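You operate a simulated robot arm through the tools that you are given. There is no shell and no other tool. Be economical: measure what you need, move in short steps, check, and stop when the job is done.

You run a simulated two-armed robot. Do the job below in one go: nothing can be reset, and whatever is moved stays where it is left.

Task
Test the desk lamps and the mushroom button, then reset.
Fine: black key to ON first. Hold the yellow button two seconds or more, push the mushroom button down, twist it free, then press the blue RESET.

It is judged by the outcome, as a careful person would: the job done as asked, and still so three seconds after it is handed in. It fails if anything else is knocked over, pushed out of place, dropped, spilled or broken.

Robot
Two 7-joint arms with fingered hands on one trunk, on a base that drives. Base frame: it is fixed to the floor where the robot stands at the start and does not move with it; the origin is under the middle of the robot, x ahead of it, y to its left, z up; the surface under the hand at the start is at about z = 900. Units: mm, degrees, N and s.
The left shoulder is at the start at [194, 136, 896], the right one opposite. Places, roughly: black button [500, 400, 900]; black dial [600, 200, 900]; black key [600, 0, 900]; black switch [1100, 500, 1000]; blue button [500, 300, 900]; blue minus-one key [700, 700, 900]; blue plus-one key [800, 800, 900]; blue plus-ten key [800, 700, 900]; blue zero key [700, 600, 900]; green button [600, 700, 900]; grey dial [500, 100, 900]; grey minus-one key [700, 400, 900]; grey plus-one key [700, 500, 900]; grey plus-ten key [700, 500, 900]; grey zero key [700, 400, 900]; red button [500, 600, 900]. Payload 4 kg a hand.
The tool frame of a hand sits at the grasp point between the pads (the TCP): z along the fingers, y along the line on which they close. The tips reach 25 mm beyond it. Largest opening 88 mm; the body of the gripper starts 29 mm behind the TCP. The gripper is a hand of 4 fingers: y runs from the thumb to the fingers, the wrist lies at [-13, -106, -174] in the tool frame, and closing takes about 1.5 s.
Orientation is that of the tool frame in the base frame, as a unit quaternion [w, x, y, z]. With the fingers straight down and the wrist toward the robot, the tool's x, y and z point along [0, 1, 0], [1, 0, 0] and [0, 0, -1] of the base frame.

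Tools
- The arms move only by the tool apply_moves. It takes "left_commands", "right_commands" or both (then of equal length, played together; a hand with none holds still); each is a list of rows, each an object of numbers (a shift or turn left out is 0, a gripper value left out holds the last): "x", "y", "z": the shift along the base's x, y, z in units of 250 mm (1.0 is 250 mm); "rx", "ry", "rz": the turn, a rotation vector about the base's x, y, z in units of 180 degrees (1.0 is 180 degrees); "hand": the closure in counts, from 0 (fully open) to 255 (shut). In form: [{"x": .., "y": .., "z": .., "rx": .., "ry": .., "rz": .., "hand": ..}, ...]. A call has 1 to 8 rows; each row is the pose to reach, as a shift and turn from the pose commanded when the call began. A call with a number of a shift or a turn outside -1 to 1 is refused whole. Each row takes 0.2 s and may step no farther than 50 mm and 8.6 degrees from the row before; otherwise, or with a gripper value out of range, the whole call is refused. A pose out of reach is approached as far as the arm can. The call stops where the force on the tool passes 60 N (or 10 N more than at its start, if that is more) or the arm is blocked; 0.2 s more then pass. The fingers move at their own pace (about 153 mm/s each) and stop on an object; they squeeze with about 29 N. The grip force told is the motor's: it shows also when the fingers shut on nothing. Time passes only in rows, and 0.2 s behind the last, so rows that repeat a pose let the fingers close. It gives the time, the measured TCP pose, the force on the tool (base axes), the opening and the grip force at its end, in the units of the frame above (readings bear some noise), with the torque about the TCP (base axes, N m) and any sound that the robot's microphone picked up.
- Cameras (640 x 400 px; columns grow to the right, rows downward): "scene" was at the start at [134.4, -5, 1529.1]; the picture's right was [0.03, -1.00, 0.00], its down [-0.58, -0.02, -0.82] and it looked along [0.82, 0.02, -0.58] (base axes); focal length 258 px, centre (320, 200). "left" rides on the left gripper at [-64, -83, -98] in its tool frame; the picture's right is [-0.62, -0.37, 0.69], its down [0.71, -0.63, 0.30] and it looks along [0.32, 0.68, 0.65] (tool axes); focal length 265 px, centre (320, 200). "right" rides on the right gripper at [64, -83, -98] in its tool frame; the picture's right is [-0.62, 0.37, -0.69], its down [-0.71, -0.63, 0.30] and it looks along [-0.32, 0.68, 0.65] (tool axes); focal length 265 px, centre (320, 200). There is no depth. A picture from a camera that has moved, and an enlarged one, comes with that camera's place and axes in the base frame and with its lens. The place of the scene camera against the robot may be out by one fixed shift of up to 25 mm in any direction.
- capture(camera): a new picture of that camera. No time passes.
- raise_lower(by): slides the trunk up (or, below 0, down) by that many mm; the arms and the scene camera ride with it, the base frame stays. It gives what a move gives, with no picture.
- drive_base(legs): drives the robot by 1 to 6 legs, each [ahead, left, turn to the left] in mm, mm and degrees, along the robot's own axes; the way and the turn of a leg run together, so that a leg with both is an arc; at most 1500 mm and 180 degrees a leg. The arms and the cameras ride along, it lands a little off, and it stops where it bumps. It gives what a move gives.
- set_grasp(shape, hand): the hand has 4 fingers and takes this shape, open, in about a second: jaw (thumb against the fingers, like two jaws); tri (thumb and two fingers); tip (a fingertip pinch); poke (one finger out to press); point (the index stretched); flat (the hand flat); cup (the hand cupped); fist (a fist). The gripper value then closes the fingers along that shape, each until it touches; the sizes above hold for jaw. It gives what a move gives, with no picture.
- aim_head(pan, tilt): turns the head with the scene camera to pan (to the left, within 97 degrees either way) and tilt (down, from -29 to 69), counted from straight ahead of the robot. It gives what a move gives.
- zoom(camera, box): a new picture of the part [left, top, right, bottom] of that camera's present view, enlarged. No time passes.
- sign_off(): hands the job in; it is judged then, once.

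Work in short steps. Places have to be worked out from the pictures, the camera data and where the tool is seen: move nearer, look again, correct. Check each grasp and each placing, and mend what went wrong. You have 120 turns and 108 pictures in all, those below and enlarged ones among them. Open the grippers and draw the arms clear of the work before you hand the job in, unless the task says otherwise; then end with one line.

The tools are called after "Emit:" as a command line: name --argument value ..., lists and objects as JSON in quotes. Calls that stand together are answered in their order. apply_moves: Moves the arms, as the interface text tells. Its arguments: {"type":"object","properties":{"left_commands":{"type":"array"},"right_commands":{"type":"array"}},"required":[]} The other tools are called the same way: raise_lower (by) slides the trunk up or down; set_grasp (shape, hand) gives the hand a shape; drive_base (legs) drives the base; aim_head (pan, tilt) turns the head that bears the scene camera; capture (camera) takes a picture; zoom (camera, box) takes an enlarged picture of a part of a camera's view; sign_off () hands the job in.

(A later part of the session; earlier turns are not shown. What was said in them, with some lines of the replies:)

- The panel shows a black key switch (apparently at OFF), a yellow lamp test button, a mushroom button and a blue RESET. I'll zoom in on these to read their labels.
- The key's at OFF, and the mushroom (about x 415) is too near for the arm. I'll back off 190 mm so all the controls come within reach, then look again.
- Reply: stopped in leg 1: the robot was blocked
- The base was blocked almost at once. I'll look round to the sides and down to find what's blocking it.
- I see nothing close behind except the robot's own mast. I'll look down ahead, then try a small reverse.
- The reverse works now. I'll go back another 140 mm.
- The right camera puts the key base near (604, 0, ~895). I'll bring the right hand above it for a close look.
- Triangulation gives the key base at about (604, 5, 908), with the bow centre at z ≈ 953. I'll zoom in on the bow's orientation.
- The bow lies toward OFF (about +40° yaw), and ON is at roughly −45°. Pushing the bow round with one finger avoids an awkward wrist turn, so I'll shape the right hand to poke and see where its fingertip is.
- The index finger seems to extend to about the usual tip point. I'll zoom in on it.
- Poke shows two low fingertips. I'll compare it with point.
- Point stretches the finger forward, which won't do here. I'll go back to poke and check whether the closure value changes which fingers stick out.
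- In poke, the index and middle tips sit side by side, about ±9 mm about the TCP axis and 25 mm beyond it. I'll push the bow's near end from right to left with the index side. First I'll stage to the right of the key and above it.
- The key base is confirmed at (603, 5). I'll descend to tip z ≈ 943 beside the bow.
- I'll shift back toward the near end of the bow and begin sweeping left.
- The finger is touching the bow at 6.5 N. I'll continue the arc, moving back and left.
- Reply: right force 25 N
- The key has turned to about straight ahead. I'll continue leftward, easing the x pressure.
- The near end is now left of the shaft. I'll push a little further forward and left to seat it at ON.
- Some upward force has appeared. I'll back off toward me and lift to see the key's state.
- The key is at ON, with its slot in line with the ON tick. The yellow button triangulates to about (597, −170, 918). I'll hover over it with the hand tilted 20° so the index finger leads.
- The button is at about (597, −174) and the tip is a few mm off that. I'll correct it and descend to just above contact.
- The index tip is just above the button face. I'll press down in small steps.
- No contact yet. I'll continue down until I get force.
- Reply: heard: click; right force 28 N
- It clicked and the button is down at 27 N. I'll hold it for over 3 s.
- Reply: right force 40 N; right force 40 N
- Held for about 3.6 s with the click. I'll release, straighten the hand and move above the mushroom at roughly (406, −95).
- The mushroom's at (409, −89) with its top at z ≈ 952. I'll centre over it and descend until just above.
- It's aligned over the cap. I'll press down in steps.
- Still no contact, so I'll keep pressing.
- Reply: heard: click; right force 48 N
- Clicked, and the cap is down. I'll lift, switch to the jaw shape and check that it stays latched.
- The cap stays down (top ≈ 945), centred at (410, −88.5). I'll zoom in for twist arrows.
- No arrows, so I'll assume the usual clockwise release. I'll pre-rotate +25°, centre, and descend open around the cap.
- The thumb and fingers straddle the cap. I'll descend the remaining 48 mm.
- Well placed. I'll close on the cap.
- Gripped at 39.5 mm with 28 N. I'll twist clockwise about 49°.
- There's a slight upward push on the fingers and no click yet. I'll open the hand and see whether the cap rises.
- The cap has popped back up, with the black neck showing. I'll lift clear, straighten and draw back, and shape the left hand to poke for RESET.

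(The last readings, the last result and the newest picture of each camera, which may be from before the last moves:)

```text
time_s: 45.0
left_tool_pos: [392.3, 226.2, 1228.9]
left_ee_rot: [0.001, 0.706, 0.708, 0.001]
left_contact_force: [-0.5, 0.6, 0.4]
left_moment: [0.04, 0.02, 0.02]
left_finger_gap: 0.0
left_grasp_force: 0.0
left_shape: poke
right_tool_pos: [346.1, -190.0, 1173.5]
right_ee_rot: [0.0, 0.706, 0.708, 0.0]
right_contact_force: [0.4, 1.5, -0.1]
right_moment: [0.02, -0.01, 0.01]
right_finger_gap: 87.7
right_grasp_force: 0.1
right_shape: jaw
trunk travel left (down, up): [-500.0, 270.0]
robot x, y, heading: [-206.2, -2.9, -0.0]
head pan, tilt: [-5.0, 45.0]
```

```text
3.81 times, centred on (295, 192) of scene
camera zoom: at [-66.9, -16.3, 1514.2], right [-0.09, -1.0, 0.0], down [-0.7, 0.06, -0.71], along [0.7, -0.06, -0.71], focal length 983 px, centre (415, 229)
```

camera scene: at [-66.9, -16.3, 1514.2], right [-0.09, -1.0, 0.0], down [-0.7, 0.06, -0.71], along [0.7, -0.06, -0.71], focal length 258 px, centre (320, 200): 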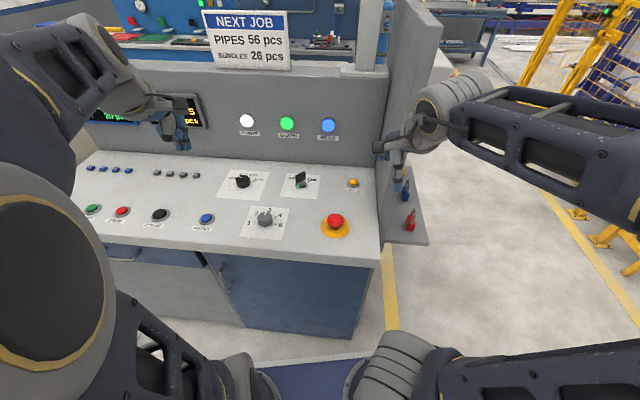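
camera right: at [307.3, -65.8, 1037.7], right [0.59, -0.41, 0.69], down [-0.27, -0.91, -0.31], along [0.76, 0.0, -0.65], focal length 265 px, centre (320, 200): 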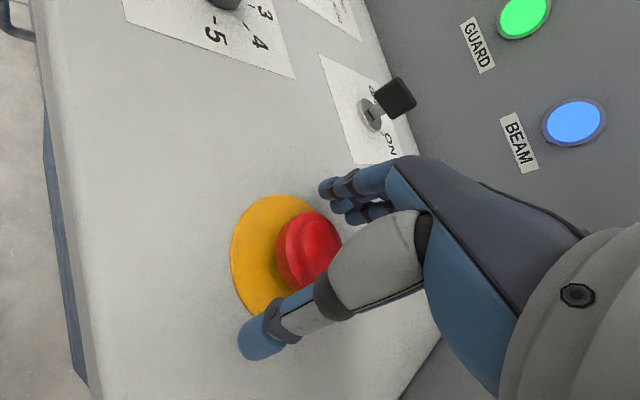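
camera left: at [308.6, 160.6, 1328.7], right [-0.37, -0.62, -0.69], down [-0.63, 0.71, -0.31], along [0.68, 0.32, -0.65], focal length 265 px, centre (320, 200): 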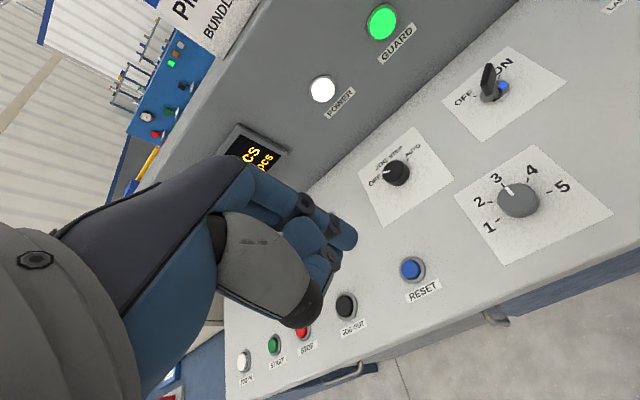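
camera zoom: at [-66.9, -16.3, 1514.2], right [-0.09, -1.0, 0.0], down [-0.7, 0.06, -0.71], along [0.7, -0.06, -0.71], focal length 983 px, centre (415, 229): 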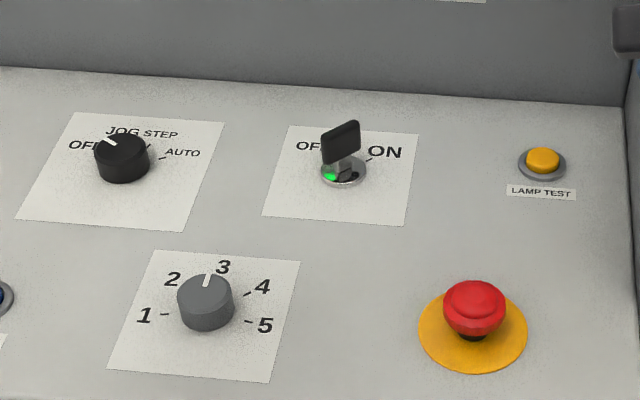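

The key is at ON and the mushroom is up. RESET triangulates to about (474, 283, 920). I'll hover the left index over it, tilted the mirrored way.

Emit:
apply_moves --left_commands '[{"x": 0.057, "y": 0.04, "z": -0.16, "rx": 0.019}, {"x": 0.113, "y": 0.08, "z": -0.32, "rx": 0.037}, {"x": 0.17, "y": 0.12, "z": -0.48, "rx": 0.056}, {"x": 0.227, "y": 0.16, "z": -0.64, "rx": 0.074}, {"x": 0.283, "y": 0.2, "z": -0.8, "rx": 0.093}, {"x": 0.34, "y": 0.24, "z": -0.94, "rx": 0.111}, {"x": 0.34, "y": 0.24, "z": -0.94, "rx": 0.111}]'

Emit:
capture --camera "left"

Emit:
capture --camera "scene"

```text
time_s: 46.6
left_tool_pos: [477.3, 286.4, 992.3]
left_ee_rot: [-0.123, 0.696, 0.696, 0.123]
left_contact_force: [0.5, 0.2, 0.1]
left_moment: [-0.02, 0.01, -0.06]
left_finger_gap: 0.1
left_grasp_force: 0.0
left_shape: poke
right_tool_pos: [345.6, -190.3, 1174.3]
right_ee_rot: [0.001, 0.707, 0.707, 0.001]
right_contact_force: [-0.2, -0.7, 0.0]
right_moment: [-0.01, -0.04, 0.04]
right_finger_gap: 87.7
right_grasp_force: 0.1
right_shape: jaw
trunk travel left (down, up): [-500.0, 270.0]
robot x, y, heading: [-200.8, 2.9, -0.1]
head pan, tilt: [-5.0, 45.0]
```

```text
35 pictures are left
camera left: at [394.2, 191.3, 1064.2], right [-0.37, -0.35, -0.86], down [-0.63, 0.78, -0.04], along [0.68, 0.53, -0.5], focal length 265 px, centre (320, 200)
```

left: 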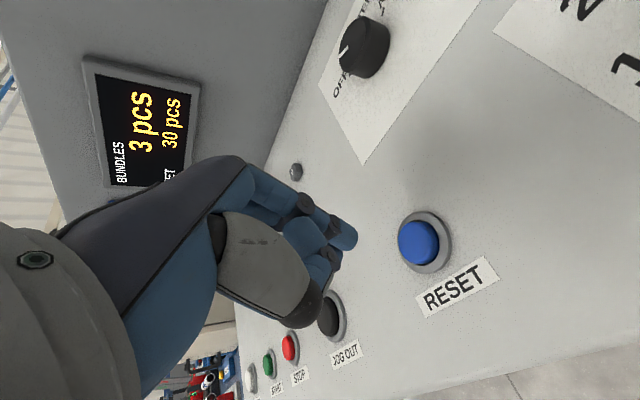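

```text
34 pictures are left
camera scene: at [-67.0, -16.2, 1514.2], right [-0.09, -1.0, 0.0], down [-0.7, 0.06, -0.71], along [0.7, -0.06, -0.71], focal length 258 px, centre (320, 200)
```

scene: 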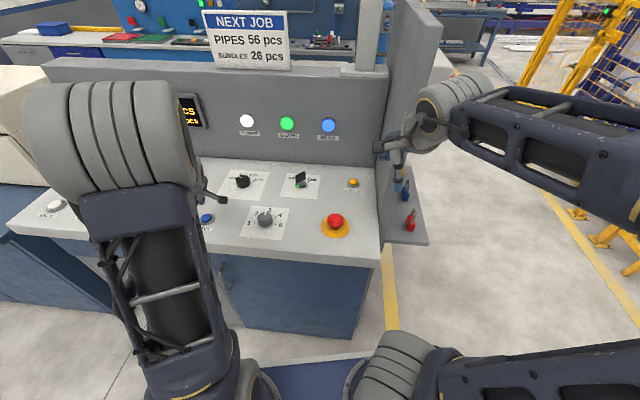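

RESET is at (472, 283), nearly under the tip. I'll descend to just above it.

Emit:
apply_moves --left_commands '[{"x": -0.01, "z": -0.1}, {"x": -0.01, "z": -0.18}, {"x": -0.01, "z": -0.2}]'

Emit:
zoom --camera "left" --box '[280, 170, 440, 310]'

```text
time_s: 47.4
left_tool_pos: [473.7, 285.1, 942.1]
left_ee_rot: [-0.122, 0.696, 0.696, 0.123]
left_contact_force: [-0.2, -1.0, 0.6]
left_moment: [-0.01, 0.0, -0.02]
left_finger_gap: 0.0
left_grasp_force: 0.1
left_shape: poke
right_tool_pos: [346.2, -190.5, 1175.5]
right_ee_rot: [0.0, 0.707, 0.708, 0.001]
right_contact_force: [0.3, -0.7, 0.5]
right_moment: [0.01, -0.03, 0.02]
right_finger_gap: 87.7
right_grasp_force: 0.2
right_shape: jaw
trunk travel left (down, up): [-500.0, 270.0]
robot x, y, heading: [-201.9, 3.3, 0.1]
head pan, tilt: [-5.0, 45.0]
```

```text
2.86 times, centred on (360, 240) of left
camera zoom: at [391.3, 190.6, 1014.8], right [-0.37, -0.35, -0.86], down [-0.63, 0.77, -0.04], along [0.68, 0.53, -0.5], focal length 758 px, centre (206, 86)
```

zoom: 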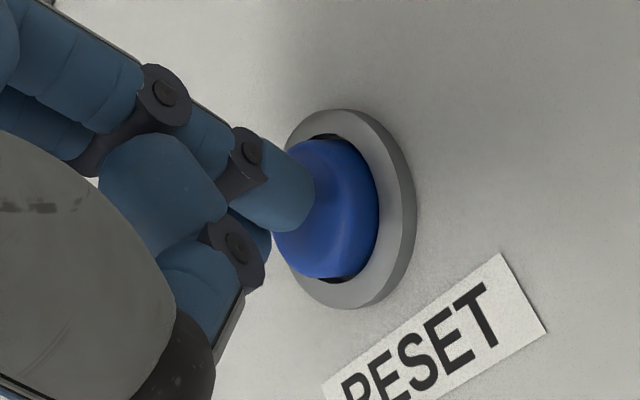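

It's slightly off centre, so I'll nudge it and press.

Emit:
apply_moves --left_commands '[{"x": -0.006, "y": 0.006, "z": -0.008}, {"x": -0.006, "y": 0.006, "z": -0.024}, {"x": -0.006, "y": 0.006, "z": -0.038}, {"x": -0.006, "y": 0.006, "z": -0.046}, {"x": -0.006, "y": 0.006, "z": -0.046}]'

Emit:
zoom --camera "left" --box '[280, 170, 440, 310]'

```text
time_s: 48.6
left_tool_pos: [473.2, 286.5, 933.8]
left_ee_rot: [-0.121, 0.695, 0.697, 0.125]
left_contact_force: [1.7, -2.0, 14.9]
left_moment: [-0.07, -0.05, 0.01]
left_finger_gap: 0.0
left_grasp_force: 0.1
left_shape: poke
right_tool_pos: [346.2, -191.8, 1176.0]
right_ee_rot: [0.0, 0.706, 0.708, 0.001]
right_contact_force: [-0.4, -1.5, -0.3]
right_moment: [-0.01, -0.02, 0.0]
right_finger_gap: 87.7
right_grasp_force: 0.0
right_shape: jaw
trunk travel left (down, up): [-500.0, 270.0]
robot x, y, heading: [-205.3, 0.7, 0.1]
head pan, tilt: [-5.0, 45.0]
heard: click
```

```text
2.86 times, centred on (360, 240) of left
camera zoom: at [389.7, 191.3, 1005.1], right [-0.36, -0.35, -0.86], down [-0.63, 0.78, -0.05], along [0.69, 0.53, -0.5], focal length 758 px, centre (206, 86)
```

zoom: 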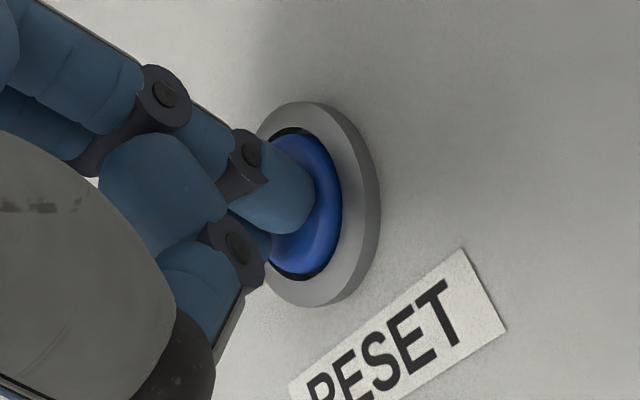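

RESET clicked. I'll lift straight off, draw the left arm clear, straighten it and open the hand.

Emit:
apply_moves --left_commands '[{"z": 0.1}, {"z": 0.26}, {"z": 0.42}, {"x": -0.06, "z": 0.58, "rx": -0.028}, {"x": -0.12, "z": 0.72, "rx": -0.056}, {"x": -0.2, "z": 0.84, "rx": -0.084}, {"x": -0.3, "z": 0.96, "rx": -0.111}]'

Emit:
set_grasp --hand "left" --shape "jaw"

Emit:
capture --camera "scene"

Emit:
zoom --camera "scene" --box '[180, 100, 380, 245]'

Emit:
capture --camera "left"

```text
time_s: 50.2
left_tool_pos: [395.9, 287.2, 1173.4]
left_ee_rot: [0.001, 0.707, 0.707, -0.001]
left_contact_force: [-0.4, -0.4, -0.8]
left_moment: [-0.03, 0.0, 0.02]
left_finger_gap: 0.0
left_grasp_force: 0.0
left_shape: poke
right_tool_pos: [347.3, -189.9, 1174.0]
right_ee_rot: [0.001, 0.707, 0.707, 0.001]
right_contact_force: [0.0, -0.2, -0.6]
right_moment: [0.0, 0.05, 0.02]
right_finger_gap: 87.5
right_grasp_force: 0.0
right_shape: jaw
trunk travel left (down, up): [-500.0, 270.0]
robot x, y, heading: [-200.5, 1.0, 0.2]
head pan, tilt: [-5.0, 45.0]
```

```text
time_s: 51.1
left_tool_pos: [397.0, 287.8, 1172.8]
left_ee_rot: [0.0, 0.707, 0.707, 0.001]
left_contact_force: [0.5, 0.4, -0.4]
left_moment: [0.01, -0.01, 0.02]
left_finger_gap: 88.0
left_grasp_force: 0.0
left_shape: jaw
right_tool_pos: [346.1, -189.3, 1172.9]
right_ee_rot: [0.001, 0.706, 0.708, 0.0]
right_contact_force: [0.8, 1.0, 0.3]
right_moment: [0.02, 0.0, 0.02]
right_finger_gap: 87.8
right_grasp_force: 0.1
right_shape: jaw
trunk travel left (down, up): [-500.0, 270.0]
robot x, y, heading: [-206.7, 0.1, 0.1]
head pan, tilt: [-5.0, 45.0]
```

```text
31 pictures are left
camera scene: at [-66.9, -16.2, 1514.2], right [-0.09, -1.0, 0.0], down [-0.7, 0.06, -0.71], along [0.7, -0.06, -0.71], focal length 258 px, centre (320, 200)
```

scene: 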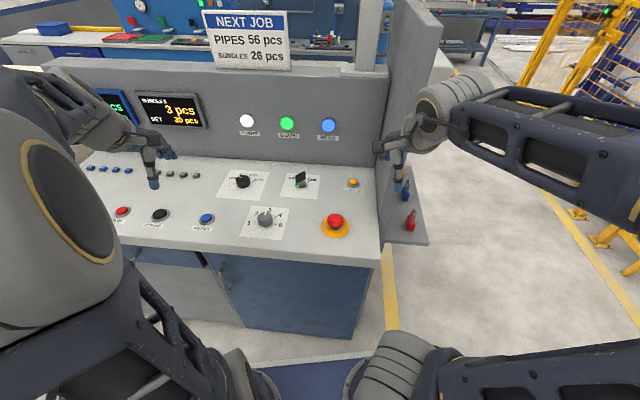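

```text
2.76 times, centred on (280, 172) of scene
camera zoom: at [-66.9, -16.2, 1514.2], right [-0.09, -1.0, 0.0], down [-0.7, 0.06, -0.71], along [0.7, -0.06, -0.71], focal length 712 px, centre (430, 276)
```

zoom: 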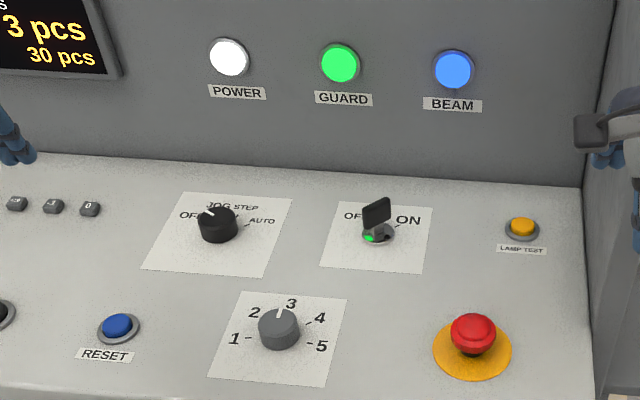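

```text
29 pictures are left
camera left: at [314.0, 221.9, 1271.2], right [-0.37, -0.62, -0.69], down [-0.63, 0.71, -0.31], along [0.68, 0.32, -0.65], focal length 265 px, centre (320, 200)
```

left: 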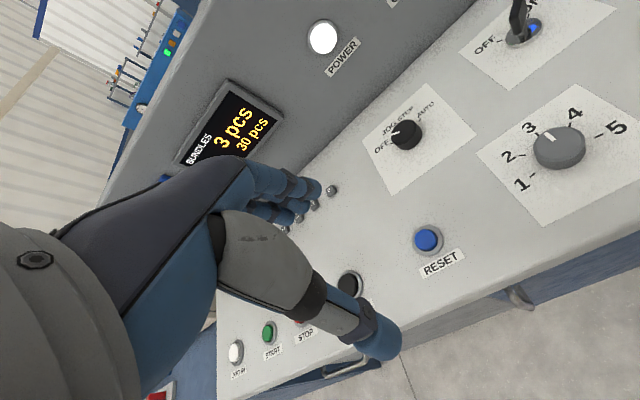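

Everything is as expected, and the other dials and counters haven't changed. One last close look at the key's alignment with its ON tick.

Emit:
zoom --camera "scene" --box '[280, 160, 330, 200]'

Emit:
zoom --camera "right" --box '[160, 40, 340, 160]'

```text
10.00 times, centred on (305, 180) of scene
camera zoom: at [-66.9, -16.2, 1514.2], right [-0.09, -1.0, 0.0], down [-0.7, 0.06, -0.71], along [0.7, -0.06, -0.71], focal length 2580 px, centre (470, 400)
```

zoom: 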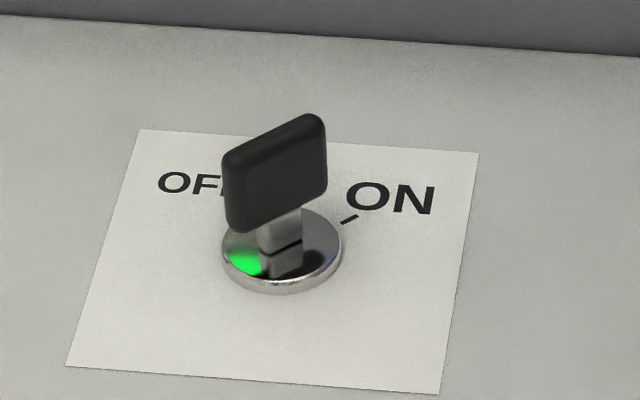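

```text
3.33 times, centred on (250, 100) of right
camera zoom: at [262.5, -125.7, 1273.0], right [0.37, -0.62, 0.69], down [-0.63, -0.72, -0.31], along [0.69, -0.32, -0.65], focal length 885 px, centre (553, 533)
```

zoom: 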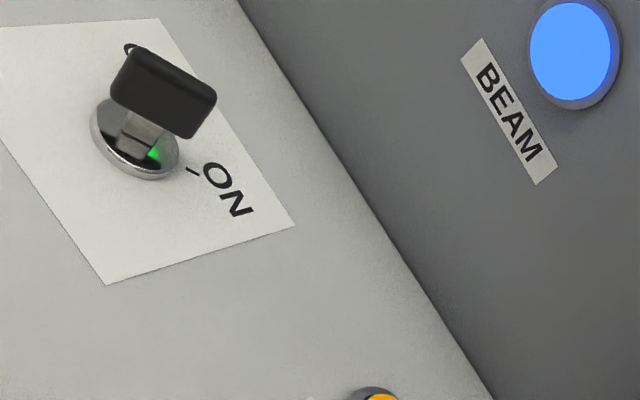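

The key sits in line with the ON tick, the mushroom is released, RESET has been pressed, and both arms are clear with hands open, so I'll hand in.

Emit:
sign_off

```text
The job is handed in.
```

The job is done and handed in: I turned the black key to ON, held the yellow LAMP TEST about 3.6 s, pushed the mushroom button down and twisted it free, then pressed blue RESET; the three lamps I could see were already lit, so nothing visibly changed on them during the test.
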